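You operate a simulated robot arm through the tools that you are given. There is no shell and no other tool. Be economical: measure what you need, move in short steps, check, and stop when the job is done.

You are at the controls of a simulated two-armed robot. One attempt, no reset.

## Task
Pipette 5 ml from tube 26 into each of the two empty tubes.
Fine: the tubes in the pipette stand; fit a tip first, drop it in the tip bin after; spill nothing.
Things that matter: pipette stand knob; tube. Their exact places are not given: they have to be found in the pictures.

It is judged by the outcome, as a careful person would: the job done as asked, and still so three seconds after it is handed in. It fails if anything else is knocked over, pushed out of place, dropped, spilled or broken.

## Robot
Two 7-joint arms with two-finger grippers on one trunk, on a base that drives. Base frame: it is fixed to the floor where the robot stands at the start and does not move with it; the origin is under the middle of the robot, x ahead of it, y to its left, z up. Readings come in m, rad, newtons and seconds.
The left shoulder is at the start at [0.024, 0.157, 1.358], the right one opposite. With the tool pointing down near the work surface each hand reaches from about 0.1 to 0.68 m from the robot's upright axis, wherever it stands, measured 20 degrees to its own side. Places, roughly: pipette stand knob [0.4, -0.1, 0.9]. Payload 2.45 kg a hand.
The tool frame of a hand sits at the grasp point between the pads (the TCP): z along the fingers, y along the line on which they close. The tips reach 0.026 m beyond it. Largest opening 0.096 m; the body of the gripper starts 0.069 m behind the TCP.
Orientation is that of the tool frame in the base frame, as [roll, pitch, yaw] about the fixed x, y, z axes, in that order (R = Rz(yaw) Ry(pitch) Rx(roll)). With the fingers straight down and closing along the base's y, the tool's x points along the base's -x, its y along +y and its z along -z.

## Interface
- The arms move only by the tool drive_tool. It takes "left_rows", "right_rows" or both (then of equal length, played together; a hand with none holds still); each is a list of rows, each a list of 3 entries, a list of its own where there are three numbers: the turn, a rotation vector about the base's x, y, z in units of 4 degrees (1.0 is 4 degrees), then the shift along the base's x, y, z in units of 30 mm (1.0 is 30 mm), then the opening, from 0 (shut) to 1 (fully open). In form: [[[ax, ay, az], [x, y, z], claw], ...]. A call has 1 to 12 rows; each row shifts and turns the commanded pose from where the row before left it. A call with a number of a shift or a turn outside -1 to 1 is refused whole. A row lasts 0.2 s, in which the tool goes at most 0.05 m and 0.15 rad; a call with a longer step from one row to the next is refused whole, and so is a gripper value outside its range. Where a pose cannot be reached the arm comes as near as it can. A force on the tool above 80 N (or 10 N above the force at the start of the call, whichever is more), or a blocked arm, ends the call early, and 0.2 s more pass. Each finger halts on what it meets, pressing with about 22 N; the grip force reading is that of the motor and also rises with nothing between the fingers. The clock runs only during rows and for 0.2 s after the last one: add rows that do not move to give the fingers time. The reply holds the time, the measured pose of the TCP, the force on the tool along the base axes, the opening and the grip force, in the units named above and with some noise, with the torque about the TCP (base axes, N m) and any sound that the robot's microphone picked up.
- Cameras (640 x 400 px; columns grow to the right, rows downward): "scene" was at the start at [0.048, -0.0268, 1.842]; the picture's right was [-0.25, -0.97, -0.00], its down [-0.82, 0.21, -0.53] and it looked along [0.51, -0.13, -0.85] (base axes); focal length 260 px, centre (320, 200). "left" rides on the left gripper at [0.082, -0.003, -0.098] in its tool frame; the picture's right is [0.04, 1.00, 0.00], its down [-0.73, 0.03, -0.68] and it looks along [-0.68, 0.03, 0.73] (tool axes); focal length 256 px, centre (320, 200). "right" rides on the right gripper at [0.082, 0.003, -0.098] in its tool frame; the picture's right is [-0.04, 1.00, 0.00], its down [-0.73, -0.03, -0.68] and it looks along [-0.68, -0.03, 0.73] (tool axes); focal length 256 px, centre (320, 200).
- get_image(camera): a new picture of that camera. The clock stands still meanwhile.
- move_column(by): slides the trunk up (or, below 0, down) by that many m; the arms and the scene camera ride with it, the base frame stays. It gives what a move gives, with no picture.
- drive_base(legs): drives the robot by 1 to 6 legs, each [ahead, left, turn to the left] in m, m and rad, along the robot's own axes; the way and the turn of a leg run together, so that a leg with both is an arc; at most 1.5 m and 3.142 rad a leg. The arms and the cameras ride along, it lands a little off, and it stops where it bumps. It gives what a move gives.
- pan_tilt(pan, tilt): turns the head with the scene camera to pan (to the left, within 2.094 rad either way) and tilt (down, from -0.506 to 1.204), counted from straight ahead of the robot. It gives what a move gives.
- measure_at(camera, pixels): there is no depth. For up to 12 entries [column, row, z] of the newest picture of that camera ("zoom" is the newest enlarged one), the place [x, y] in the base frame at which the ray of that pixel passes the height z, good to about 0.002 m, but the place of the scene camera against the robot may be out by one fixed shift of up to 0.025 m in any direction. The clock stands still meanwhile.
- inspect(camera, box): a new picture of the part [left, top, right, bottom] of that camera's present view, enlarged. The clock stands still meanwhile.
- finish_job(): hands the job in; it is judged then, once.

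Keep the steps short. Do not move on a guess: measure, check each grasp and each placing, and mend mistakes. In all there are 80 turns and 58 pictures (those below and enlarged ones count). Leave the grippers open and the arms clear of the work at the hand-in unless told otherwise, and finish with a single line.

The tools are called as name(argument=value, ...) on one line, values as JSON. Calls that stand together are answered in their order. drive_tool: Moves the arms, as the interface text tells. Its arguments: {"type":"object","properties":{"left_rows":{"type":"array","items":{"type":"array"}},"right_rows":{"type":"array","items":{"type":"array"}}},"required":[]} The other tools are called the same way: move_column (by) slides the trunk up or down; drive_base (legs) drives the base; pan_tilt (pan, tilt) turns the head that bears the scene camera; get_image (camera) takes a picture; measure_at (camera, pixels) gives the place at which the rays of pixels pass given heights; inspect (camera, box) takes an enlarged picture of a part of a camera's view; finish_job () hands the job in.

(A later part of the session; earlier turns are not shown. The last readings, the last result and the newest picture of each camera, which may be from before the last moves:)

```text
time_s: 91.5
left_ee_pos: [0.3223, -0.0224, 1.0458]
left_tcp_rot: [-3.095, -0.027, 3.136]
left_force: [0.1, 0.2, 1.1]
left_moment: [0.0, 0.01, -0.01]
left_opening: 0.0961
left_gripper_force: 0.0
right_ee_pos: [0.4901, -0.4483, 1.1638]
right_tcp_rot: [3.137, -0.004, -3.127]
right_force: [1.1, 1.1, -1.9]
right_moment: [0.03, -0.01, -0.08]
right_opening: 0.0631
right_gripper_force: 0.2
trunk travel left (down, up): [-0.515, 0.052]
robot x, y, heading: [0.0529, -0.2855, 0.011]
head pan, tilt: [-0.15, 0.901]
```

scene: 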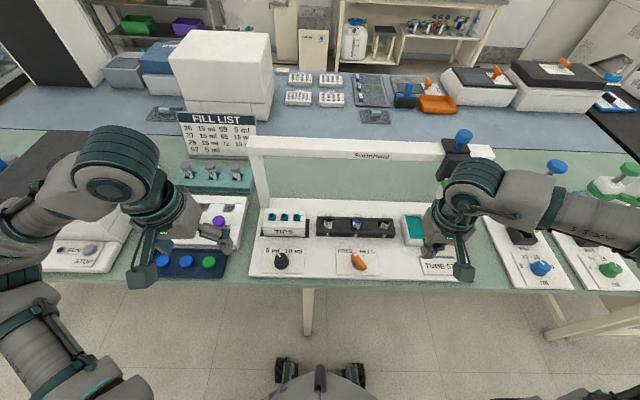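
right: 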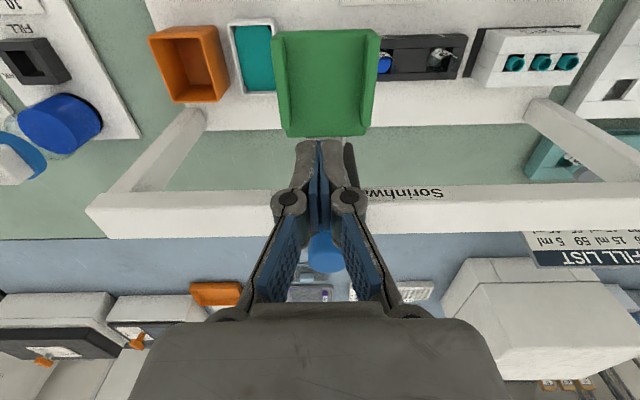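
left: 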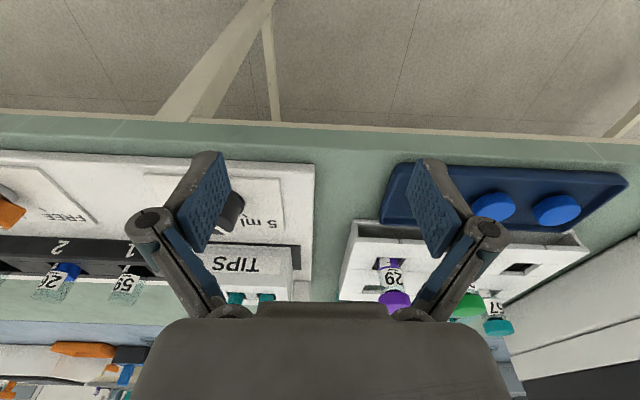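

The first tip is at y = -0.162. I'll slide the tray there (+0.284 m).

drive_tool(right_rows=[[[0, 0, 0], [0, 0.5, 0], 0.67], [[0, 0, 0], [0, 1, 0], 0.67], [[0, 0, 0], [0, 1, 0], 0.67], [[0, 0, 0], [0, 1, 0], 0.67], [[0, 0, 0], [0, 1, 0], 0.67], [[0, 0, 0], [0, 1, 0], 0.67], [[0, 0, 0], [0, 1, 0], 0.67], [[0, 0, 0], [0, 1, 0], 0.67], [[0, 0, 0], [0, 1, 0], 0.67], [[0, 0, 0], [0, 0.7, 0], 0.67], [[0, 0, 0], [0, 0.3, 0], 0.67], [[0, 0, 0], [0, 0, 0], 0.67]])

get_image(camera="right")

```text
time_s: 94.1
left_ee_pos: [0.3219, -0.022, 1.0455]
left_tcp_rot: [-3.094, -0.025, 3.136]
left_force: [-0.3, 0.7, 0.3]
left_moment: [0.03, 0.01, 0.02]
left_opening: 0.096
left_gripper_force: 0.1
right_ee_pos: [0.4311, -0.3687, 1.2048]
right_tcp_rot: [3.136, -0.006, -3.127]
right_force: [-0.1, 0.4, 0.4]
right_moment: [0.01, 0.0, 0.0]
right_opening: 0.0641
right_gripper_force: 0.0
right hand out of reach, approached as far as the arm can: row 3, 4, 5, 6, 7, 8, 9, 10, 11
trunk travel left (down, up): [-0.515, 0.052]
robot x, y, heading: [0.0549, -0.2841, 0.012]
head pan, tilt: [-0.15, 0.901]
```

```text
16 pictures are left
```

right: 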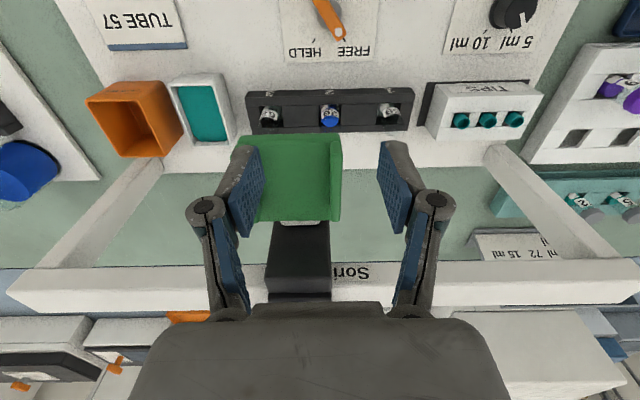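

The right arm stalls near y = -0.40 again, with the fingers now above the walls. I'll test here at safe height whether a left-turned wrist allows going farther left.

drive_tool(right_rows=[[[0, 0, 1], [0, 0, 0.3], 0], [[0, 0, 1], [0, 0, 0], 0], [[0, 0, 1], [0, 0, 0], 0], [[0, 0, 1], [0, 0, 0], 0], [[0, 0, 1], [0, 0, 0], 0], [[0, 0, 1], [0, 0, 0], 0], [[0, 0, 1], [0, 0, 0], 0], [[0, 0, 1], [0, 0, 0], 0], [[0, 0, 1], [0, 0, 0], 0], [[0, 0, 1], [0, 0, 0], 0], [[0, 0, 0], [0, 0, 0], 0], [[0, 0, 0], [0, 0, 0], 0]])

drive_tool(right_rows=[[[0, 0, 0], [0, 1, 0], 0], [[0, 0, 0], [0, 1, 0], 0], [[0, 0, 0], [0, 1, 0], 0], [[0, 0, 0], [0, 1, 0], 0], [[0, 0, 0], [0, 0, 0], 0]])

```text
time_s: 96.7
left_ee_pos: [0.3217, -0.0221, 1.0454]
left_tcp_rot: [-3.095, -0.025, 3.135]
left_force: [1.3, 0.8, 0.2]
left_moment: [0.01, 0.02, -0.06]
left_opening: 0.0959
left_gripper_force: 0.1
right_ee_pos: [0.432, -0.3667, 1.2133]
right_tcp_rot: [3.137, -0.005, -2.426]
right_force: [-0.4, -0.3, 0.7]
right_moment: [0.01, 0.02, -0.02]
right_opening: 0.0003
right_gripper_force: 22.1
trunk travel left (down, up): [-0.515, 0.052]
robot x, y, heading: [0.0516, -0.2836, 0.006]
head pan, tilt: [-0.15, 0.901]
```

```text
time_s: 97.9
left_ee_pos: [0.3228, -0.0213, 1.0458]
left_tcp_rot: [-3.094, -0.027, 3.135]
left_force: [0.7, -0.3, -0.9]
left_moment: [-0.02, -0.04, 0.0]
left_opening: 0.096
left_gripper_force: 0.1
right_ee_pos: [0.4108, -0.3617, 1.226]
right_tcp_rot: [3.134, -0.005, -2.428]
right_force: [0.4, 0.4, -0.1]
right_moment: [0.01, 0.0, -0.02]
right_opening: 0.0001
right_gripper_force: 21.7
right hand out of reach, approached as far as the arm can: row 1, 2, 3, 4
trunk travel left (down, up): [-0.515, 0.052]
robot x, y, heading: [0.0515, -0.2841, 0.009]
head pan, tilt: [-0.15, 0.901]
```

Yaw doesn't help, because the arm cannot cross inward. If I turn the whole robot about 28° left where it stands, then the tip, the tubes and probably the bin all fall on the right arm's own side. I'll raise the right hand and restore its yaw, then turn.

drive_tool(right_rows=[[[0, 0, -1], [0, -0.5, 1], 0], [[0, 0, -1], [0, -0.5, 1], 0], [[0, 0, -1], [0, 0, 1], 0], [[0, 0, -1], [0, 0, 1], 0], [[0, 0, -1], [0, 0, 0.5], 0], [[0, 0, -1], [0, 0, 0], 0], [[0, 0, -1], [0, 0, 0], 0], [[0, 0, -1], [0, 0, 0], 0], [[0, 0, -1], [0, 0, 0], 0], [[0, 0, -1], [0, 0, 0], 0]])

drive_base(legs=[[0, 0, 0.25], [0, 0, 0.25]])

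pan_tilt(pan=-0.6, tilt=0.9)

get_image(camera="scene")

```text
time_s: 100.1
left_ee_pos: [0.3224, -0.0207, 1.0461]
left_tcp_rot: [-3.095, -0.027, 3.134]
left_force: [-0.4, -0.1, -0.3]
left_moment: [-0.04, 0.01, -0.01]
left_opening: 0.096
left_gripper_force: 0.0
right_ee_pos: [0.4102, -0.3924, 1.3605]
right_tcp_rot: [3.136, -0.004, -3.126]
right_force: [0.0, 0.6, -0.2]
right_moment: [-0.02, -0.02, 0.02]
right_opening: 0.0003
right_gripper_force: 21.4
trunk travel left (down, up): [-0.515, 0.052]
robot x, y, heading: [0.0547, -0.284, 0.01]
head pan, tilt: [-0.15, 0.901]
```

```text
time_s: 102.2
left_ee_pos: [0.167, 0.0697, 1.0467]
left_tcp_rot: [-3.098, -0.025, -2.647]
left_force: [0.2, 0.1, 0.0]
left_moment: [0.04, 0.01, 0.0]
left_opening: 0.096
left_gripper_force: 0.1
right_ee_pos: [0.4222, -0.2133, 1.3604]
right_tcp_rot: [3.132, -0.005, -2.626]
right_force: [0.3, -0.8, 0.6]
right_moment: [0.0, -0.01, 0.0]
right_opening: 0.0003
right_gripper_force: 22.0
trunk travel left (down, up): [-0.515, 0.052]
robot x, y, heading: [0.0525, -0.2846, 0.51]
head pan, tilt: [-0.15, 0.901]
```

```text
time_s: 103.1
left_ee_pos: [0.1658, 0.0691, 1.0479]
left_tcp_rot: [-3.097, -0.023, -2.648]
left_force: [-0.5, -0.2, 0.2]
left_moment: [0.01, 0.0, 0.0]
left_opening: 0.0958
left_gripper_force: 0.1
right_ee_pos: [0.4199, -0.2147, 1.3618]
right_tcp_rot: [3.134, -0.004, -2.625]
right_force: [0.2, -0.2, -1.1]
right_moment: [0.01, -0.02, 0.0]
right_opening: 0.0
right_gripper_force: 22.2
trunk travel left (down, up): [-0.515, 0.052]
robot x, y, heading: [0.056, -0.2846, 0.514]
head pan, tilt: [-0.6, 0.901]
```

```text
15 pictures are left
```

scene: 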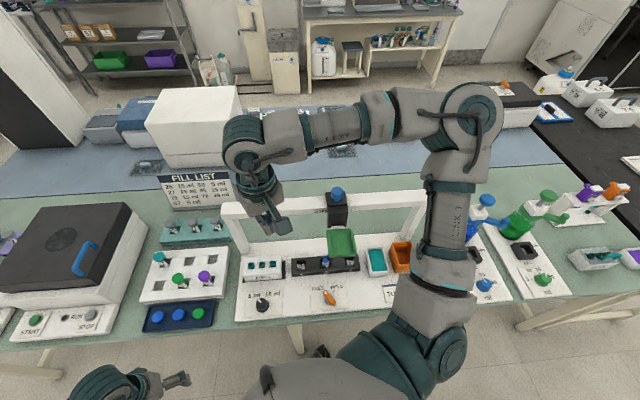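

Steady after the turn. The tray is at about (0.494, -0.393). I'll move the right hand over it while turning the wrist back to close along y.

drive_tool(right_rows=[[[0, 0, -0.9], [0, -0.5, 0], 0], [[0, 0, -0.9], [0, -1, 0], 0], [[0, 0, -0.9], [0.3, -1, 0], 0], [[0, 0, -0.9], [0.3, -1, 0], 0], [[0, 0, -0.9], [0.5, -1, 0], 0], [[0, 0, -0.9], [0.5, -1, -0.5], 0], [[0, 0, -0.9], [0.5, -0.4, -0.8], 0], [[0, 0, -0.9], [0.3, 0, -1], 0], [[0, 0, 0], [0, 0, -1], 0], [[0, 0, 0], [0, 0, -1], 0], [[0, 0, 0], [0, 0, 0], 0]])

get_image(camera="right")

```text
time_s: 105.5
left_ee_pos: [0.1662, 0.0685, 1.048]
left_tcp_rot: [-3.098, -0.024, -2.647]
left_force: [0.0, 0.1, 0.5]
left_moment: [-0.03, 0.01, 0.01]
left_opening: 0.0961
left_gripper_force: 0.0
right_ee_pos: [0.4924, -0.3905, 1.2338]
right_tcp_rot: [3.133, -0.003, -3.129]
right_force: [0.8, 0.2, -0.3]
right_moment: [-0.05, 0.02, -0.01]
right_opening: 0.0
right_gripper_force: 21.7
trunk travel left (down, up): [-0.515, 0.052]
robot x, y, heading: [0.0527, -0.2822, 0.508]
head pan, tilt: [-0.6, 0.901]
```

```text
14 pictures are left
```

right: 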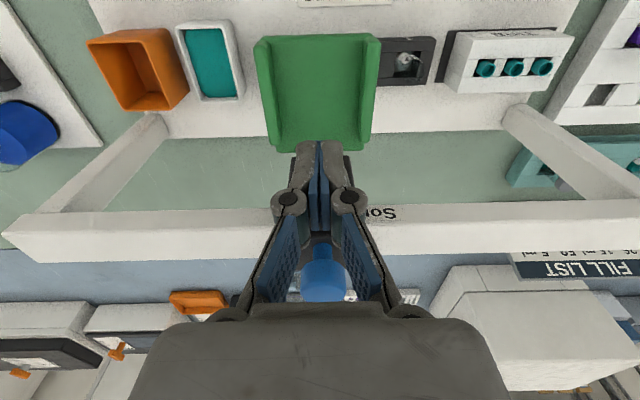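

Centred and steady. I'll go down into the tray, spread the fingers, and slide left toward the first tip.

drive_tool(right_rows=[[[0, 0, 0], [0, 0, -1], 0], [[0, 0, 0], [0, 0, -1], 0], [[0, 0, 0], [0, 0, -0.4], 0.2], [[0, 0, 0], [0, 0, 0], 0.4], [[0, 0, 0], [0, 0, 0], 0.67], [[0, 0, 0], [0, 0, 0], 0.67], [[0, 0, 0], [0, 0, 0], 0.67]])

drive_tool(right_rows=[[[0, 0, 0], [0, 0.4, 0], 0.67], [[0, 0, 0], [0, 1, 0], 0.67], [[0, 0, 0], [0, 1, 0], 0.67], [[0, 0, 0], [0, 1, 0], 0.67], [[0, 0, 0], [0, 1, 0], 0.67], [[0, 0, 0], [0, 1, 0], 0.67], [[0, 0, 0], [0, 1, 0], 0.67], [[0, 0, 0], [0, 1, 0], 0.67], [[0, 0, 0], [0, 0.3, 0], 0.67], [[0, 0, 0], [0, 0, 0], 0.67], [[0, 0, 0], [0, 0, 0], 0.67]])

get_image(camera="right")

```text
time_s: 107.1
left_ee_pos: [0.1647, 0.0683, 1.0481]
left_tcp_rot: [-3.098, -0.024, -2.648]
left_force: [0.6, -0.3, 1.2]
left_moment: [0.0, 0.01, -0.02]
left_opening: 0.096
left_gripper_force: 0.1
right_ee_pos: [0.4903, -0.3911, 1.1604]
right_tcp_rot: [3.133, -0.004, -3.125]
right_force: [-0.1, 0.2, -1.3]
right_moment: [0.0, 0.02, -0.07]
right_opening: 0.0651
right_gripper_force: 0.1
trunk travel left (down, up): [-0.515, 0.052]
robot x, y, heading: [0.0551, -0.28, 0.511]
head pan, tilt: [-0.6, 0.901]
```

```text
time_s: 109.5
left_ee_pos: [0.1645, 0.0696, 1.0465]
left_tcp_rot: [-3.096, -0.022, -2.647]
left_force: [0.1, 0.2, 0.6]
left_moment: [0.0, 0.03, 0.03]
left_opening: 0.0961
left_gripper_force: 0.0
right_ee_pos: [0.4931, -0.1741, 1.1627]
right_tcp_rot: [3.132, -0.003, -3.126]
right_force: [0.4, 0.2, -2.1]
right_moment: [0.02, -0.04, -0.11]
right_opening: 0.065
right_gripper_force: 0.1
right hand out of reach, approached as far as the arm can: row 8, 9
trunk travel left (down, up): [-0.515, 0.052]
robot x, y, heading: [0.0531, -0.2818, 0.511]
head pan, tilt: [-0.6, 0.901]
```

```text
13 pictures are left
```

right: 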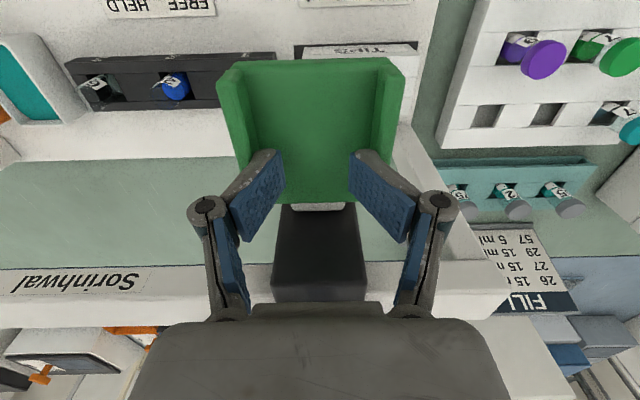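

The arm is at the edge of its reach, 15 mm short of the tip. I'll ease the fingers, turn the base 0.1 rad more (the hand pushes the carriage along with it), straighten the wrist, then re-spread and align.

drive_tool(right_rows=[[[0, 0, 0], [0, -0.3, 0], 0.4], [[0, 0, 0], [0, 0, 0], 0.3]])

drive_base(legs=[[0, 0, 0.1]])

drive_tool(right_rows=[[[0, 0, -0.7], [0, 0, 0], 0.3], [[0, 0, -0.7], [0, 0, 0], 0.4], [[0, 0, 0], [0, 0, 0], 0.67], [[0, 0, 0], [0, 0, 0], 0.67], [[0, 0, 0], [0, 0, 0], 0.67]])

```text
time_s: 110.1
left_ee_pos: [0.165, 0.0716, 1.0466]
left_tcp_rot: [-3.096, -0.023, -2.648]
left_force: [-0.2, 0.1, 0.1]
left_moment: [0.04, -0.01, -0.01]
left_opening: 0.0962
left_gripper_force: 0.0
right_ee_pos: [0.4946, -0.1825, 1.1645]
right_tcp_rot: [3.135, -0.003, -3.127]
right_force: [0.4, 1.4, 3.0]
right_moment: [-0.03, 0.03, -0.03]
right_opening: 0.0312
right_gripper_force: 0.0
trunk travel left (down, up): [-0.515, 0.052]
robot x, y, heading: [0.0529, -0.2842, 0.511]
head pan, tilt: [-0.6, 0.901]
```

```text
time_s: 111.0
left_ee_pos: [0.1283, 0.0818, 1.0457]
left_tcp_rot: [-3.094, -0.025, -2.549]
left_force: [-0.1, 0.7, -0.1]
left_moment: [-0.02, -0.01, 0.0]
left_opening: 0.096
left_gripper_force: 0.1
right_ee_pos: [0.4799, -0.1375, 1.1628]
right_tcp_rot: [3.134, -0.005, -3.025]
right_force: [-1.2, 3.5, 0.7]
right_moment: [0.02, 0.01, -0.07]
right_opening: 0.0268
right_gripper_force: 0.1
trunk travel left (down, up): [-0.515, 0.052]
robot x, y, heading: [0.054, -0.2832, 0.602]
head pan, tilt: [-0.6, 0.901]
```

```text
time_s: 112.2
left_ee_pos: [0.127, 0.0784, 1.0478]
left_tcp_rot: [-3.097, -0.021, -2.547]
left_force: [-0.6, -0.1, -0.4]
left_moment: [-0.02, 0.01, 0.01]
left_opening: 0.0961
left_gripper_force: 0.2
right_ee_pos: [0.4795, -0.1397, 1.1643]
right_tcp_rot: [3.131, -0.002, -3.124]
right_force: [-0.4, 0.0, 1.2]
right_moment: [0.0, 0.02, -0.01]
right_opening: 0.0651
right_gripper_force: 1.9
trunk travel left (down, up): [-0.515, 0.052]
robot x, y, heading: [0.0545, -0.285, 0.615]
head pan, tilt: [-0.6, 0.901]
```

I'll align the tray over the first tip (y = -0.163) and look closely with both cameras.

drive_tool(right_rows=[[[0, 0, 0], [0.2, -0.4, 0], 0.7], [[0, 0, 0], [0.2, -0.4, 0], 0.7], [[0, 0, 0], [0, 0, 0], 0.7], [[0, 0, 0], [0, 0, 0], 0.7]])

inspect(camera="scene", box=[220, 180, 340, 310])

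get_image(camera="right")

```text
time_s: 113.2
left_ee_pos: [0.127, 0.0779, 1.0477]
left_tcp_rot: [-3.098, -0.022, -2.549]
left_force: [0.1, 0.8, 0.0]
left_moment: [-0.02, 0.03, -0.01]
left_opening: 0.0958
left_gripper_force: 0.0
right_ee_pos: [0.4932, -0.1658, 1.1642]
right_tcp_rot: [3.133, 0.0, -3.124]
right_force: [0.2, 0.7, -1.0]
right_moment: [-0.01, -0.01, -0.1]
right_opening: 0.0683
right_gripper_force: 0.1
trunk travel left (down, up): [-0.515, 0.052]
robot x, y, heading: [0.0555, -0.2823, 0.613]
head pan, tilt: [-0.6, 0.901]
```

```text
3.08 times, centred on (280, 245) of scene
```

zoom: 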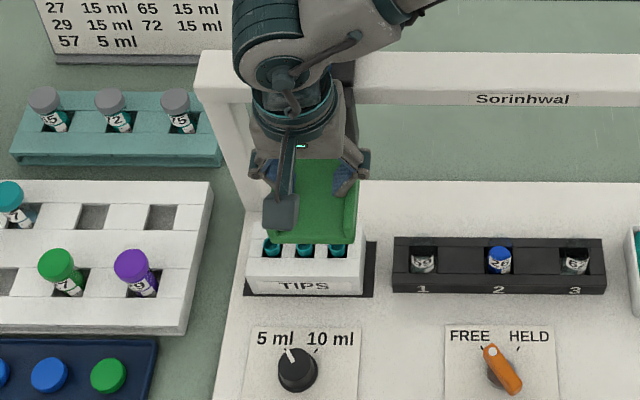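

```text
11 pictures are left
```

right: 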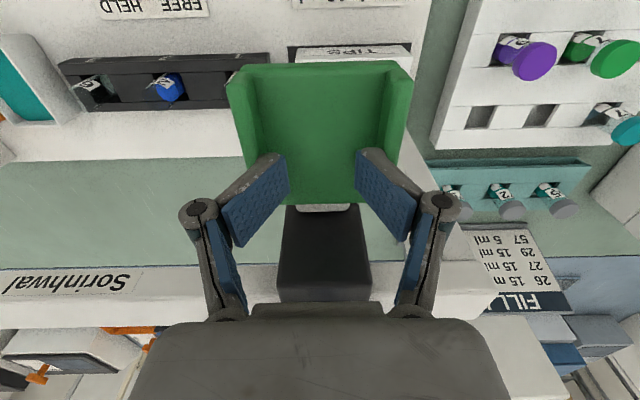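

The tray is centred at y of about -0.166, matching the tip (-0.162 to -0.168). Now I'll press the tray down gently in small steps, watching the force.

drive_tool(right_rows=[[[0, 0, 0], [0, 0, -0.4], 0.7], [[0, 0, 0], [0, 0, -0.4], 0.7], [[0, 0, 0], [0, 0, -0.4], 0.7], [[0, 0, 0], [0, 0, 0], 0.7]])

```text
time_s: 114.2
left_ee_pos: [0.1283, 0.0789, 1.0485]
left_tcp_rot: [-3.098, -0.021, -2.549]
left_force: [0.8, 0.7, 0.4]
left_moment: [0.0, 0.0, -0.01]
left_opening: 0.0959
left_gripper_force: 0.0
right_ee_pos: [0.4911, -0.1662, 1.1269]
right_tcp_rot: [3.131, -0.004, -3.124]
right_force: [1.1, 1.9, 3.4]
right_moment: [0.04, -0.02, -0.1]
right_opening: 0.0693
right_gripper_force: 0.0
trunk travel left (down, up): [-0.515, 0.052]
robot x, y, heading: [0.0554, -0.2798, 0.617]
head pan, tilt: [-0.6, 0.901]
```

The tray goes down with only about 3 N. I'll continue in small steps.

drive_tool(right_rows=[[[0, 0, 0], [0, 0, -0.4], 0.7], [[0, 0, 0], [0, 0, -0.4], 0.7], [[0, 0, 0], [0, 0, -0.4], 0.7], [[0, 0, 0], [0, 0, -0.4], 0.7], [[0, 0, 0], [0, 0, 0], 0.7]])

inspect(camera="scene", box=[230, 190, 330, 290])

```text
time_s: 115.4
left_ee_pos: [0.1277, 0.0786, 1.0477]
left_tcp_rot: [-3.095, -0.021, -2.548]
left_force: [-0.1, -0.2, 0.0]
left_moment: [0.0, 0.01, 0.02]
left_opening: 0.0961
left_gripper_force: 0.1
right_ee_pos: [0.4913, -0.1661, 1.0804]
right_tcp_rot: [3.133, -0.001, -3.124]
right_force: [-0.1, 0.3, 0.8]
right_moment: [-0.03, 0.03, -0.06]
right_opening: 0.0602
right_gripper_force: 6.9
trunk travel left (down, up): [-0.515, 0.052]
robot x, y, heading: [0.0513, -0.2849, 0.613]
head pan, tilt: [-0.6, 0.901]
```

```text
4.00 times, centred on (280, 240) of scene
```

zoom: 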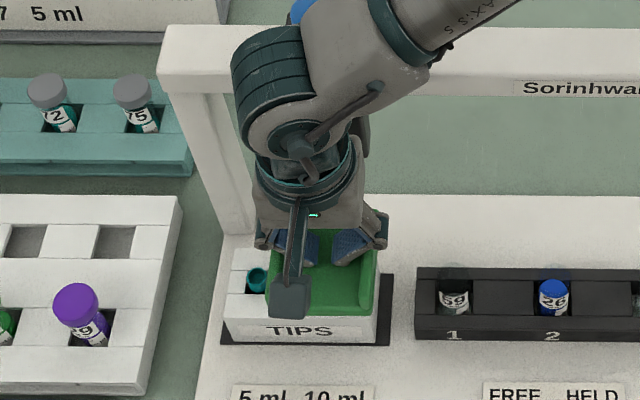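

Still moving freely. I'll continue down in finer steps until I feel the tip.

drive_tool(right_rows=[[[0, 0, 0], [0, 0, -0.3], 0.7], [[0, 0, 0], [0, 0, -0.3], 0.7], [[0, 0, 0], [0, 0, -0.3], 0.7], [[0, 0, 0], [0, 0, 0], 0.7]])

```text
time_s: 116.4
left_ee_pos: [0.1262, 0.0799, 1.0468]
left_tcp_rot: [-3.098, -0.021, -2.547]
left_force: [-0.9, -1.3, 0.7]
left_moment: [0.03, -0.01, 0.0]
left_opening: 0.096
left_gripper_force: 0.2
right_ee_pos: [0.4925, -0.1745, 1.0612]
right_tcp_rot: [3.128, 0.0, -3.124]
right_force: [0.3, 10.3, 5.4]
right_moment: [-0.3, 0.09, -0.11]
right_opening: 0.0717
right_gripper_force: 0.1
right hand out of reach, approached as far as the arm can: row 2, 3
trunk travel left (down, up): [-0.515, 0.052]
robot x, y, heading: [0.055, -0.2831, 0.609]
head pan, tilt: [-0.6, 0.901]
```

The arm hit its reach limit just as the nozzle engaged sideways. I'll ease back to y = -0.166, raise, and withdraw the hand, then turn the base a bit more left for reach before pressing fully.

drive_tool(right_rows=[[[0, 0, 0], [0, 0.2, 0.2], 0.5], [[0, 0, 0], [0, 0, 0.5], 0.3], [[0, 0, 0], [0, 0, 0.5], 0.2], [[0, 0, 0], [0, 0, 1], 0.1], [[0, 0, 0], [0, 0, 1], 0], [[0, 0, 0], [0, 0, 1], 0], [[0, 0, 0], [0, 0, 1], 0], [[0, 0, 0], [0, 0, 1], 0]])

drive_base(legs=[[0, 0, 0.2]])

pan_tilt(pan=-0.8, tilt=0.9)

get_image(camera="scene")

```text
time_s: 118.2
left_ee_pos: [0.1261, 0.0789, 1.049]
left_tcp_rot: [-3.097, -0.02, -2.549]
left_force: [-0.6, -0.1, -0.2]
left_moment: [0.01, -0.02, 0.01]
left_opening: 0.0961
left_gripper_force: 0.1
right_ee_pos: [0.4933, -0.1684, 1.2484]
right_tcp_rot: [3.13, -0.003, -3.124]
right_force: [0.1, 0.3, 0.5]
right_moment: [0.0, 0.03, -0.02]
right_opening: 0.0001
right_gripper_force: 22.4
trunk travel left (down, up): [-0.515, 0.052]
robot x, y, heading: [0.0511, -0.2808, 0.61]
head pan, tilt: [-0.6, 0.901]
```

```text
time_s: 119.4
left_ee_pos: [0.0521, 0.0881, 1.0486]
left_tcp_rot: [-3.098, -0.021, -2.362]
left_force: [-0.4, -1.7, 0.2]
left_moment: [0.07, -0.04, 0.0]
left_opening: 0.0956
left_gripper_force: 0.1
right_ee_pos: [0.4582, -0.0893, 1.246]
right_tcp_rot: [3.135, -0.007, -2.938]
right_force: [-0.1, 0.0, 0.1]
right_moment: [-0.06, 0.02, 0.04]
right_opening: 0.0
right_gripper_force: 22.5
trunk travel left (down, up): [-0.515, 0.052]
robot x, y, heading: [0.0444, -0.2864, 0.8]
head pan, tilt: [-0.6, 0.901]
```

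```text
time_s: 120.1
left_ee_pos: [0.055, 0.0782, 1.0528]
left_tcp_rot: [-3.108, -0.016, -2.362]
left_force: [-0.9, 0.7, 0.1]
left_moment: [0.0, -0.03, 0.02]
left_opening: 0.0959
left_gripper_force: 0.0
right_ee_pos: [0.462, -0.1009, 1.2452]
right_tcp_rot: [3.124, -0.008, -2.939]
right_force: [-0.1, 0.4, 0.2]
right_moment: [0.0, -0.05, -0.01]
right_opening: 0.0
right_gripper_force: 22.3
trunk travel left (down, up): [-0.515, 0.052]
robot x, y, heading: [0.0447, -0.2825, 0.79]
head pan, tilt: [-0.799, 0.901]
```

```text
9 pictures are left
```

scene: 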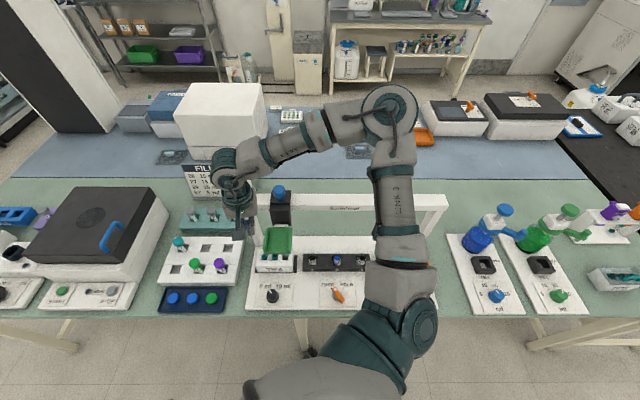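

Now I'll move back over the tray, straighten the yaw, and check its height and whether a tip is on.

drive_tool(right_rows=[[[0, 0, -0.9], [0.5, -0.7, 0], 0], [[0, 0, -0.9], [0.5, -0.7, 0], 0], [[0, 0, -0.8], [0, -0.7, 0], 0], [[0, 0, 0], [0, 0, 0], 0], [[0, 0, 0], [0, 0, 0], 0], [[0, 0, 0], [0, 0, 0], 0]])

get_image(camera="right")

```text
time_s: 121.5
left_ee_pos: [0.0613, 0.0715, 1.0557]
left_tcp_rot: [-3.116, -0.014, -2.365]
left_force: [-0.4, -0.2, 0.9]
left_moment: [0.0, 0.02, -0.02]
left_opening: 0.0959
left_gripper_force: 0.0
right_ee_pos: [0.5022, -0.1713, 1.2452]
right_tcp_rot: [3.113, -0.013, -3.12]
right_force: [0.0, 0.2, -0.2]
right_moment: [0.01, 0.01, 0.06]
right_opening: 0.0001
right_gripper_force: 22.1
trunk travel left (down, up): [-0.515, 0.052]
robot x, y, heading: [0.0467, -0.2891, 0.793]
head pan, tilt: [-0.799, 0.901]
```

```text
8 pictures are left
```

right: 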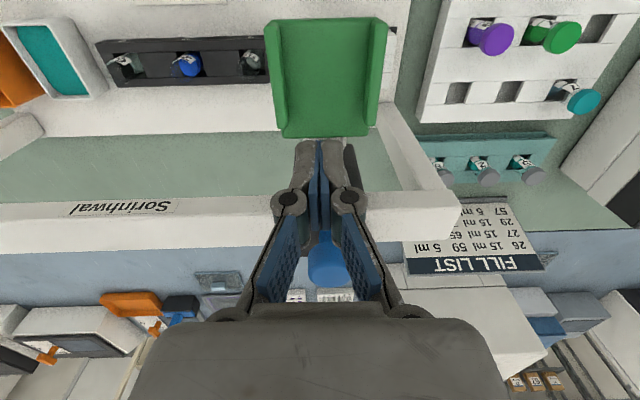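

The tray has sprung back up, so it is spring-returned. I'll go in, spread the fingers, and align to y = -0.166.

drive_tool(right_rows=[[[0, 0, 0], [-0.3, 0.1, -1], 0], [[0, 0, 0], [0, 0, -1], 0], [[0, 0, 0], [0, 0, -0.8], 0.2], [[0, 0, 0], [0, 0, 0], 0.45], [[0, 0, 0], [0, 0, 0], 0.67], [[0, 0, 0], [0, 0, 0], 0.67], [[0, 0, 0], [0, 0, 0], 0.67]])

```text
time_s: 123.1
left_ee_pos: [0.0619, 0.0705, 1.0559]
left_tcp_rot: [-3.118, -0.016, -2.366]
left_force: [-0.1, 0.0, -0.4]
left_moment: [-0.06, -0.01, -0.01]
left_opening: 0.0961
left_gripper_force: 0.0
right_ee_pos: [0.4906, -0.169, 1.1608]
right_tcp_rot: [3.116, -0.012, -3.121]
right_force: [1.2, 0.3, 0.3]
right_moment: [0.0, 0.0, -0.09]
right_opening: 0.065
right_gripper_force: 0.1
trunk travel left (down, up): [-0.515, 0.052]
robot x, y, heading: [0.0474, -0.289, 0.793]
head pan, tilt: [-0.799, 0.901]
```

Steady. I'll press down 0.1 m to where it engaged, then check.

drive_tool(right_rows=[[[0, 0, 0], [0, 0.1, -0.3], 0.67], [[0, 0, 0], [0, 0, -0.5], 0.67], [[0, 0, 0], [0, 0, -0.5], 0.67], [[0, 0, 0], [0, 0, -0.5], 0.67], [[0, 0, 0], [0, 0, -0.5], 0.67], [[0, 0, 0], [0, 0, -0.5], 0.67], [[0, 0, 0], [0, 0, -0.3], 0.67], [[0, 0, 0], [0, 0, -0.3], 0.67], [[0, 0, 0], [0, 0, 0], 0.67]])

```text
time_s: 125.1
left_ee_pos: [0.0622, 0.0694, 1.055]
left_tcp_rot: [-3.118, -0.014, -2.366]
left_force: [-0.1, -0.1, -0.8]
left_moment: [-0.03, 0.0, -0.02]
left_opening: 0.0959
left_gripper_force: 0.1
right_ee_pos: [0.4916, -0.169, 1.058]
right_tcp_rot: [3.118, -0.013, -3.123]
right_force: [-0.6, -10.3, 9.7]
right_moment: [0.16, 0.02, 0.02]
right_opening: 0.0742
right_gripper_force: 0.1
trunk travel left (down, up): [-0.515, 0.052]
robot x, y, heading: [0.0437, -0.2874, 0.79]
head pan, tilt: [-0.799, 0.901]
```

It engages at z = 1.058. The side forces show the socket centre is at y of about -0.171. I'll ease 3 mm right and press further to seat the tip.

drive_tool(right_rows=[[[0, 0, 0], [0, -0.15, 0], 0.67], [[0, 0, 0], [0, 0, -0.3], 0.67], [[0, 0, 0], [0, 0, -0.3], 0.67], [[0, 0, 0], [0, 0, -0.3], 0.67], [[0, 0, 0], [0, 0, -0.3], 0.67], [[0, 0, 0], [0, 0, 0], 0.67]])

```text
time_s: 126.0
left_ee_pos: [0.0601, 0.059, 1.0596]
left_tcp_rot: [-3.119, -0.005, -2.369]
left_force: [0.3, -0.6, 0.1]
left_moment: [0.06, -0.02, 0.01]
left_opening: 0.0959
left_gripper_force: 0.0
right_ee_pos: [0.4915, -0.1757, 1.0491]
right_tcp_rot: [3.087, 0.005, -3.12]
right_force: [-11.1, -1.3, 77.0]
right_moment: [-1.89, -0.32, -0.25]
right_opening: 0.0704
right_gripper_force: 45.1
trunk travel left (down, up): [-0.515, 0.052]
robot x, y, heading: [0.0452, -0.2883, 0.792]
head pan, tilt: [-0.799, 0.901]
stopped in row 4 (right hand): the force on the tool passed its limit at 101 N (the readings are from after the stop); the commanded pose is now the measured one
```

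A firm stop at z = 1.049, so the tip should be seated. I'll let it rise, slide the head about 5 cm right, and look whether a tip left the box.

drive_tool(right_rows=[[[0.4, 0, 0], [0, 0.1, 0.4], 0.67], [[0.4, 0, 0], [0, 0, 0.6], 0.67], [[0, 0, 0], [0, 0, 1], 0.67], [[0, 0, 0], [0, 0, 1], 0.67], [[0, 0, 0], [0, 0, 0.8], 0.67], [[0, 0, 0], [0, 0, 0], 0.67], [[0, 0, 0], [0, -0.5, 0], 0.67], [[0, 0, 0], [0, -1, 0], 0.67], [[0, 0, 0], [0, -0.5, 0], 0.67], [[0, 0, 0], [0, 0, 0], 0.67]])

inspect(camera="scene", box=[230, 200, 360, 290])

```text
time_s: 128.2
left_ee_pos: [0.0687, 0.0652, 1.0565]
left_tcp_rot: [-3.124, -0.013, -2.366]
left_force: [-0.1, 0.1, 0.3]
left_moment: [-0.04, 0.01, 0.0]
left_opening: 0.0958
left_gripper_force: 0.1
right_ee_pos: [0.5002, -0.231, 1.1542]
right_tcp_rot: [3.05, -0.009, -3.119]
right_force: [3.7, 0.2, 1.7]
right_moment: [-0.04, 0.03, -0.07]
right_opening: 0.0665
right_gripper_force: 0.0
trunk travel left (down, up): [-0.515, 0.052]
robot x, y, heading: [0.045, -0.2849, 0.796]
head pan, tilt: [-0.799, 0.901]
```

```text
4.44 times, centred on (295, 245) of scene
```

zoom: 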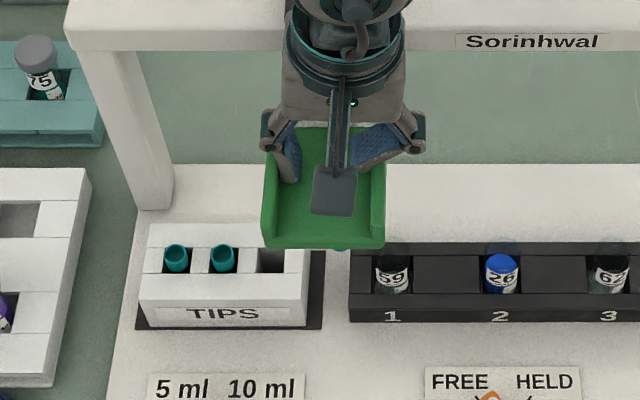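

The tip is fitted: the third slot is empty and teal shows under the head. Now I'll straighten the wrist, let the tray fully up, and slide to tube 26 (y = -0.355).

drive_tool(right_rows=[[[-0.65, 0, 0], [0, 0, 0.2], 0.67], [[-0.65, 0, 0], [-0.2, 0, 0.1], 0.67], [[0, 0, 0], [0, -0.5, 0], 0.67], [[0, 0, 0], [0, -1, 0], 0.67], [[0, 0, 0], [0, -1, 0], 0.67], [[0, 0, 0], [0, -1, 0], 0.67], [[0, 0, 0], [0, -0.6, 0], 0.67], [[0, 0, 0], [0, 0, 0], 0.67], [[0, 0, 0], [0, 0, 0], 0.67]])

```text
time_s: 130.2
left_ee_pos: [0.0676, 0.0647, 1.057]
left_tcp_rot: [-3.123, -0.014, -2.367]
left_force: [-0.6, 0.9, 0.0]
left_moment: [0.0, 0.02, -0.02]
left_opening: 0.096
left_gripper_force: 0.0
right_ee_pos: [0.493, -0.3538, 1.1639]
right_tcp_rot: [3.137, -0.012, -3.12]
right_force: [1.4, -0.2, -0.7]
right_moment: [-0.07, -0.01, -0.02]
right_opening: 0.0652
right_gripper_force: 0.1
trunk travel left (down, up): [-0.515, 0.052]
robot x, y, heading: [0.0472, -0.2848, 0.793]
head pan, tilt: [-0.799, 0.901]
```

At y = -0.354. I'll check the alignment of tip and tube 26 once.

inspect(camera="scene", box=[290, 215, 380, 280])

```text
6.15 times, centred on (335, 248) of scene
```

zoom: 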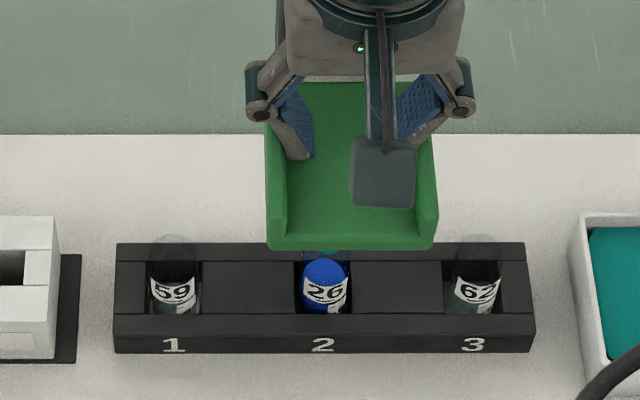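

The teal tip is right above tube 26. I'll press down slowly into the tube, watching the force.

drive_tool(right_rows=[[[0, 0, 0], [0, 0, -0.4], 0.67], [[0, 0, 0], [0, 0, -0.5], 0.67], [[0, 0, 0], [0, 0, -0.5], 0.67], [[0, 0, 0], [0, 0, -0.5], 0.67], [[0, 0, 0], [0, 0, -0.5], 0.67], [[0, 0, 0], [0, 0, -0.5], 0.67], [[0, 0, 0], [0, 0, 0], 0.67]])

```text
time_s: 131.8
left_ee_pos: [0.0684, 0.0655, 1.0559]
left_tcp_rot: [-3.123, -0.015, -2.367]
left_force: [0.5, -1.1, -0.1]
left_moment: [0.0, -0.01, -0.02]
left_opening: 0.0958
left_gripper_force: 0.0
right_ee_pos: [0.4929, -0.3545, 1.0768]
right_tcp_rot: [3.138, -0.008, -3.12]
right_force: [0.1, -1.4, 5.3]
right_moment: [0.04, 0.0, -0.13]
right_opening: 0.0676
right_gripper_force: 0.2
trunk travel left (down, up): [-0.515, 0.052]
robot x, y, heading: [0.0457, -0.2852, 0.796]
head pan, tilt: [-0.799, 0.901]
```

Smooth at 5 N. I'll continue in finer steps.

drive_tool(right_rows=[[[0, 0, 0], [0, 0, -0.3], 0.67], [[0, 0, 0], [0, 0, -0.3], 0.67], [[0, 0, 0], [0, 0, -0.2], 0.67], [[0, 0, 0], [0, 0, -0.2], 0.67], [[0, 0, 0], [0, 0, 0], 0.67]])

```text
time_s: 133.0
left_ee_pos: [0.0673, 0.0671, 1.0588]
left_tcp_rot: [-3.124, -0.013, -2.365]
left_force: [0.2, 0.3, -0.2]
left_moment: [-0.04, 0.01, 0.03]
left_opening: 0.0962
left_gripper_force: 0.0
right_ee_pos: [0.4921, -0.3535, 1.0485]
right_tcp_rot: [3.137, -0.001, -3.119]
right_force: [9.8, -3.3, 44.5]
right_moment: [-0.3, 0.17, 0.04]
right_opening: 0.0683
right_gripper_force: 44.9
trunk travel left (down, up): [-0.515, 0.052]
robot x, y, heading: [0.0439, -0.2852, 0.797]
head pan, tilt: [-0.799, 0.901]
```

Bottom stop at z = 1.0485. I'll hold a moment, then let it rise and look for a change in the tube and tip.

drive_tool(right_rows=[[[0, 0, 0], [0, 0, 0], 0.67], [[0, 0, 0], [0, 0, 0], 0.67], [[0, 0, 0], [0, 0, 0.3], 0.67], [[0, 0, 0], [0, 0, 0.5], 0.67], [[0, 0, 0], [0, 0, 0.6], 0.67], [[0, 0, 0], [0, 0, 0.7], 0.67], [[0, 0, 0], [0, 0, 0.8], 0.67], [[0, 0, 0], [0, 0, 0.9], 0.67], [[0, 0, 0], [0, 0, 0.4], 0.67], [[0, 0, 0], [0, 0, 0], 0.67]])

inspect(camera="scene", box=[290, 215, 380, 280])

```text
time_s: 135.2
left_ee_pos: [0.0682, 0.0643, 1.0572]
left_tcp_rot: [-3.123, -0.013, -2.365]
left_force: [-0.5, 0.4, 0.5]
left_moment: [0.0, 0.01, 0.02]
left_opening: 0.096
left_gripper_force: 0.0
right_ee_pos: [0.4927, -0.3535, 1.1726]
right_tcp_rot: [3.138, -0.007, -3.121]
right_force: [0.5, 0.3, 3.9]
right_moment: [0.02, -0.01, 0.02]
right_opening: 0.0654
right_gripper_force: 5.3
trunk travel left (down, up): [-0.515, 0.052]
robot x, y, heading: [0.0439, -0.2867, 0.797]
head pan, tilt: [-0.799, 0.901]
```

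```text
6.15 times, centred on (335, 248) of scene
```

zoom: 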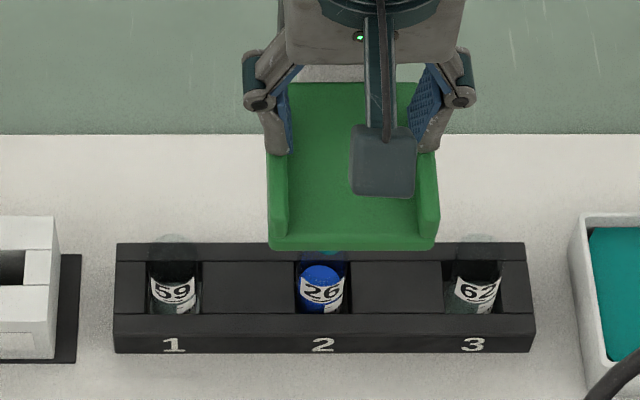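

The blue level in tube 26 has dropped, so 5 ml is drawn. Next is tube 1 (59), 89 mm to the left.

drive_tool(right_rows=[[[0, 0, 0], [0, 0, -0.3], 0.67], [[0, 0, 0], [0, 0.4, 0], 0.67], [[0, 0, 0], [0, 0.8, 0], 0.67], [[0, 0, 0], [0, 0.8, 0], 0.67], [[0, 0, 0], [0, 0.6, 0], 0.67], [[0, 0, 0], [0, 0.35, 0], 0.67], [[0, 0, 0], [0, 0, 0], 0.67], [[0, 0, 0], [0, 0, 0], 0.67]])

inspect(camera="scene", box=[290, 215, 380, 280])

```text
time_s: 137.0
left_ee_pos: [0.0684, 0.0645, 1.0583]
left_tcp_rot: [-3.126, -0.013, -2.365]
left_force: [0.4, 0.2, -0.2]
left_moment: [0.02, -0.04, 0.01]
left_opening: 0.0961
left_gripper_force: 0.0
right_ee_pos: [0.4935, -0.2664, 1.1636]
right_tcp_rot: [3.138, -0.008, -3.119]
right_force: [0.1, 0.3, 0.3]
right_moment: [-0.02, 0.0, 0.02]
right_opening: 0.0644
right_gripper_force: 0.1
trunk travel left (down, up): [-0.515, 0.052]
robot x, y, heading: [0.044, -0.2902, 0.796]
head pan, tilt: [-0.799, 0.901]
```

```text
6.15 times, centred on (335, 248) of scene
```

zoom: 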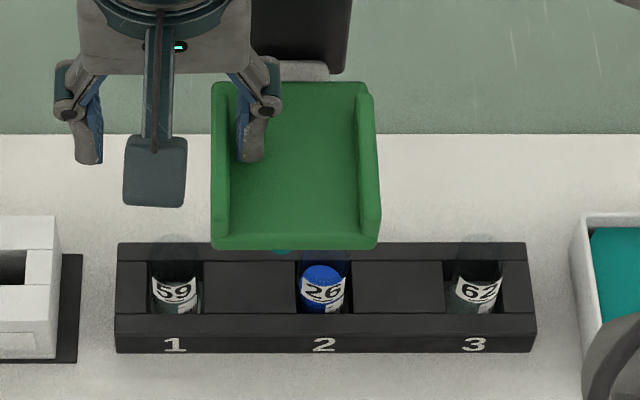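

The left finger had ridden over the wall, so the tray moved only to about y = -0.318. Nothing is harmed. I'll lift out, close, recentre on the tray, and go down a bit deeper this time.

drive_tool(right_rows=[[[0, 0, 0], [0, 0, 1], 0.6], [[0, 0, 0], [0, 0, 1], 0.3], [[0, 0, 0], [0, 0, 0], 0], [[0, 0, 0], [0, -0.85, 0], 0], [[0, 0, 0], [0, -0.9, 0], 0], [[0, 0, 0], [0, 0, 0], 0], [[0, 0, 0], [0, 0, -1], 0], [[0, 0, 0], [0, 0, -0.9], 0], [[0, 0, 0], [0, 0, -0.4], 0]])

get_image(camera="right")

```text
time_s: 139.0
left_ee_pos: [0.0669, 0.0644, 1.0581]
left_tcp_rot: [-3.124, -0.013, -2.364]
left_force: [0.0, 0.7, 0.0]
left_moment: [0.0, -0.05, -0.04]
left_opening: 0.0959
left_gripper_force: 0.0
right_ee_pos: [0.4915, -0.3175, 1.1532]
right_tcp_rot: [3.136, -0.009, -3.119]
right_force: [-1.5, -0.8, 2.9]
right_moment: [-0.01, -0.01, -0.02]
right_opening: 0.006
right_gripper_force: 28.8
trunk travel left (down, up): [-0.515, 0.052]
robot x, y, heading: [0.046, -0.2862, 0.794]
head pan, tilt: [-0.799, 0.901]
```

```text
3 pictures are left
```

right: 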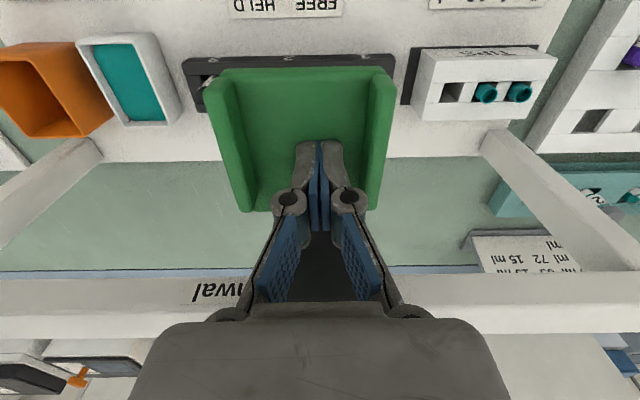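

I'm inside the tray at light floor contact. I'll spread the fingers, staying low, and slide to tube 1 at y = -0.265.

drive_tool(right_rows=[[[0, 0, 0], [0, 0, 0], 0.3], [[0, 0, 0], [0, 0, 0], 0.55], [[0, 0, 0], [0, 0, 0], 0.65], [[0, 0, 0], [0, 0, 0], 0.65], [[0, 0, 0], [0, 0.4, 0], 0.65], [[0, 0, 0], [0, 0.6, 0], 0.65], [[0, 0, 0], [0, 0.5, 0], 0.65], [[0, 0, 0], [0, 0.25, 0], 0.65], [[0, 0, 0], [0, 0, 0], 0.65], [[0, 0, 0], [0, 0, 0], 0.65]])

inspect(camera="scene", box=[290, 215, 380, 280])

```text
time_s: 141.2
left_ee_pos: [0.0688, 0.0649, 1.0572]
left_tcp_rot: [-3.124, -0.013, -2.364]
left_force: [-0.4, 1.2, 0.0]
left_moment: [0.0, -0.02, 0.0]
left_opening: 0.0963
left_gripper_force: 0.1
right_ee_pos: [0.4915, -0.2658, 1.1557]
right_tcp_rot: [3.14, -0.009, -3.118]
right_force: [-2.1, 1.9, 2.4]
right_moment: [0.09, 0.01, -0.21]
right_opening: 0.0624
right_gripper_force: 0.0
trunk travel left (down, up): [-0.515, 0.052]
robot x, y, heading: [0.0455, -0.2885, 0.791]
head pan, tilt: [-0.799, 0.901]
```

```text
6.15 times, centred on (335, 248) of scene
```

zoom: 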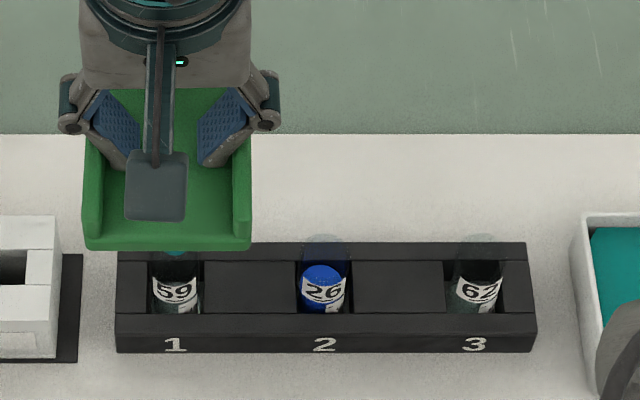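

The tip is above tube 59 (column 175 for both). I'll press down slowly to dispense.

drive_tool(right_rows=[[[0, 0, 0], [0, 0, -0.4], 0.65], [[0, 0, 0], [0, 0, -0.5], 0.65], [[0, 0, 0], [0, 0, -0.5], 0.65], [[0, 0, 0], [0, 0, -0.5], 0.65], [[0, 0, 0], [0, 0, -0.5], 0.65], [[0, 0, 0], [0, 0, -0.4], 0.65], [[0, 0, 0], [0, 0, 0], 0.65]])

drive_tool(right_rows=[[[0, 0, 0], [0, 0, -0.3], 0.65], [[0, 0, 0], [0, 0, -0.2], 0.65], [[0, 0, 0], [0, 0, -0.2], 0.65], [[0, 0, 0], [0, 0, -0.2], 0.65], [[0, 0, 0], [0, 0, 0], 0.65], [[0, 0, 0], [0, 0, 0], 0.65]])

```text
time_s: 142.8
left_ee_pos: [0.0685, 0.0641, 1.0564]
left_tcp_rot: [-3.126, -0.012, -2.363]
left_force: [-1.1, 0.5, -0.6]
left_moment: [-0.04, -0.04, 0.03]
left_opening: 0.0959
left_gripper_force: 0.0
right_ee_pos: [0.4929, -0.2664, 1.0707]
right_tcp_rot: [3.137, -0.008, -3.12]
right_force: [0.2, -9.1, 6.1]
right_moment: [0.16, 0.01, 0.05]
right_opening: 0.0629
right_gripper_force: 0.0
trunk travel left (down, up): [-0.515, 0.052]
robot x, y, heading: [0.0472, -0.2879, 0.798]
head pan, tilt: [-0.799, 0.901]
```

```text
time_s: 144.2
left_ee_pos: [0.0635, 0.063, 1.0589]
left_tcp_rot: [-3.123, -0.011, -2.367]
left_force: [0.3, -0.5, -0.3]
left_moment: [-0.01, 0.0, -0.02]
left_opening: 0.0959
left_gripper_force: 0.0
right_ee_pos: [0.4936, -0.2652, 1.049]
right_tcp_rot: [3.128, 0.0, -3.121]
right_force: [7.6, -2.8, 69.8]
right_moment: [0.43, 0.21, -0.53]
right_opening: 0.0683
right_gripper_force: 44.7
trunk travel left (down, up): [-0.515, 0.052]
robot x, y, heading: [0.0502, -0.2861, 0.799]
head pan, tilt: [-0.799, 0.901]
```

Bottom reached. I'll raise just to the rest height, slide back to tube 26, and check the level in tube 59 and the alignment with one picture.

drive_tool(right_rows=[[[0, 0, 0], [0, 0, 0.3], 0.65], [[0, 0, 0], [0, 0, 0.6], 0.65], [[0, 0, 0], [0, 0, 0.8], 0.65], [[0, 0, 0], [0, 0, 0.8], 0.65], [[0, 0, 0], [0, 0, 0.8], 0.65], [[0, 0, 0], [0, 0, 0.3], 0.65], [[0, 0, 0], [0, 0, 0], 0.65]])

drive_tool(right_rows=[[[0, 0, 0], [0, -0.4, 0], 0.65], [[0, 0, 0], [0, -0.7, 0], 0.65], [[0, 0, 0], [0, -0.8, 0], 0.65], [[0, 0, 0], [0, -0.7, 0], 0.65], [[0, 0, 0], [0, -0.37, 0], 0.65], [[0, 0, 0], [0, 0, 0], 0.65], [[0, 0, 0], [0, 0, 0], 0.65]])

inspect(camera="scene", box=[290, 215, 380, 280])

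```text
time_s: 145.8
left_ee_pos: [0.068, 0.065, 1.0577]
left_tcp_rot: [-3.125, -0.014, -2.366]
left_force: [-0.4, 0.1, 0.0]
left_moment: [-0.01, 0.0, 0.0]
left_opening: 0.0959
left_gripper_force: 0.0
right_ee_pos: [0.4924, -0.2645, 1.1529]
right_tcp_rot: [3.139, -0.009, -3.119]
right_force: [0.4, 0.7, 3.5]
right_moment: [0.04, 0.02, 0.0]
right_opening: 0.0661
right_gripper_force: 1.8
trunk travel left (down, up): [-0.515, 0.052]
robot x, y, heading: [0.0443, -0.2873, 0.795]
head pan, tilt: [-0.799, 0.901]
```

```text
time_s: 147.4
left_ee_pos: [0.0682, 0.0632, 1.0575]
left_tcp_rot: [-3.122, -0.013, -2.364]
left_force: [-1.0, 0.6, -0.2]
left_moment: [0.0, 0.0, 0.01]
left_opening: 0.096
left_gripper_force: 0.0
right_ee_pos: [0.4949, -0.3549, 1.1514]
right_tcp_rot: [3.136, -0.008, -3.121]
right_force: [0.5, 0.2, 2.6]
right_moment: [0.18, 0.05, 0.0]
right_opening: 0.0645
right_gripper_force: 0.0
trunk travel left (down, up): [-0.515, 0.052]
robot x, y, heading: [0.0459, -0.2912, 0.789]
head pan, tilt: [-0.799, 0.901]
```

```text
6.15 times, centred on (335, 248) of scene
```

zoom: 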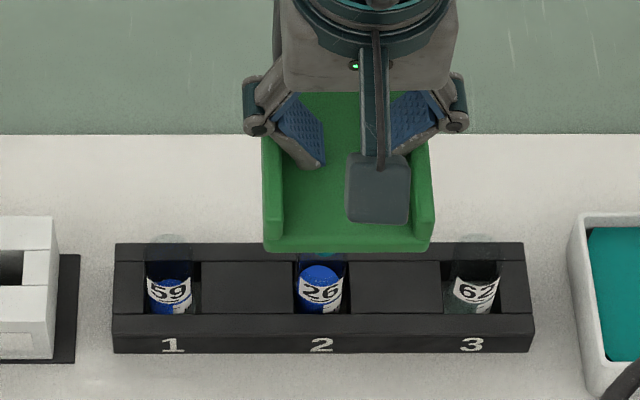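

Tube 59 now holds blue liquid, and the tip is again over tube 26. I'll draw the second 5 ml.

drive_tool(right_rows=[[[0, 0, 0], [0, 0, -0.4], 0.65], [[0, 0, 0], [0, 0, -0.5], 0.65], [[0, 0, 0], [0, 0, -0.5], 0.65], [[0, 0, 0], [0, 0, -0.5], 0.65], [[0, 0, 0], [0, 0, -0.5], 0.65], [[0, 0, 0], [0, 0, -0.3], 0.65], [[0, 0, 0], [0, 0, 0], 0.65]])

drive_tool(right_rows=[[[0, 0, 0], [0, 0, -0.3], 0.65], [[0, 0, 0], [0, 0, -0.2], 0.65], [[0, 0, 0], [0, 0, -0.2], 0.65], [[0, 0, 0], [0, 0, -0.2], 0.65], [[0, 0, 0], [0, 0, 0], 0.65], [[0, 0, 0], [0, 0, 0], 0.65]])

drive_tool(right_rows=[[[0, 0, 0], [0, 0, 0.3], 0.65], [[0, 0, 0], [0, 0, 0.6], 0.65], [[0, 0, 0], [0, 0, 0.8], 0.65], [[0, 0, 0], [0, 0, 0.8], 0.65], [[0, 0, 0], [0, 0, 0.8], 0.65], [[0, 0, 0], [0, 0, 0.25], 0.65], [[0, 0, 0], [0, 0, 0], 0.65]])

```text
time_s: 149.0
left_ee_pos: [0.0671, 0.0637, 1.0573]
left_tcp_rot: [-3.125, -0.013, -2.366]
left_force: [-0.1, -0.2, -0.2]
left_moment: [-0.01, 0.0, -0.01]
left_opening: 0.0959
left_gripper_force: 0.0
right_ee_pos: [0.4955, -0.3544, 1.0713]
right_tcp_rot: [3.14, -0.009, -3.12]
right_force: [0.7, 0.5, 6.2]
right_moment: [0.02, -0.05, -0.03]
right_opening: 0.0625
right_gripper_force: 0.0
trunk travel left (down, up): [-0.515, 0.052]
robot x, y, heading: [0.048, -0.2884, 0.794]
head pan, tilt: [-0.799, 0.901]
```

```text
time_s: 150.3
left_ee_pos: [0.0666, 0.057, 1.0588]
left_tcp_rot: [-3.127, -0.005, -2.366]
left_force: [-0.5, 0.0, -0.1]
left_moment: [-0.02, -0.05, 0.02]
left_opening: 0.096
left_gripper_force: 0.0
right_ee_pos: [0.4958, -0.3602, 1.0497]
right_tcp_rot: [3.123, 0.013, -3.12]
right_force: [-13.4, 6.8, 69.6]
right_moment: [-2.73, -0.34, -0.52]
right_opening: 0.0681
right_gripper_force: 44.6
trunk travel left (down, up): [-0.515, 0.052]
robot x, y, heading: [0.0428, -0.2892, 0.798]
head pan, tilt: [-0.799, 0.901]
stopped in row 6 (right hand): the force on the tool passed its limit at 81 N (the readings are from after the stop); the commanded pose is now the measured one
```

```text
time_s: 151.9
left_ee_pos: [0.0746, 0.0582, 1.0596]
left_tcp_rot: [-3.134, -0.012, -2.365]
left_force: [0.4, -0.3, 1.2]
left_moment: [-0.01, -0.02, -0.03]
left_opening: 0.0957
left_gripper_force: 0.1
right_ee_pos: [0.5028, -0.3588, 1.1484]
right_tcp_rot: [3.125, -0.004, -3.121]
right_force: [-1.5, -0.2, 2.7]
right_moment: [-0.01, 0.01, -0.01]
right_opening: 0.0651
right_gripper_force: 0.3
trunk travel left (down, up): [-0.515, 0.052]
robot x, y, heading: [0.0444, -0.2876, 0.793]
head pan, tilt: [-0.799, 0.901]
```

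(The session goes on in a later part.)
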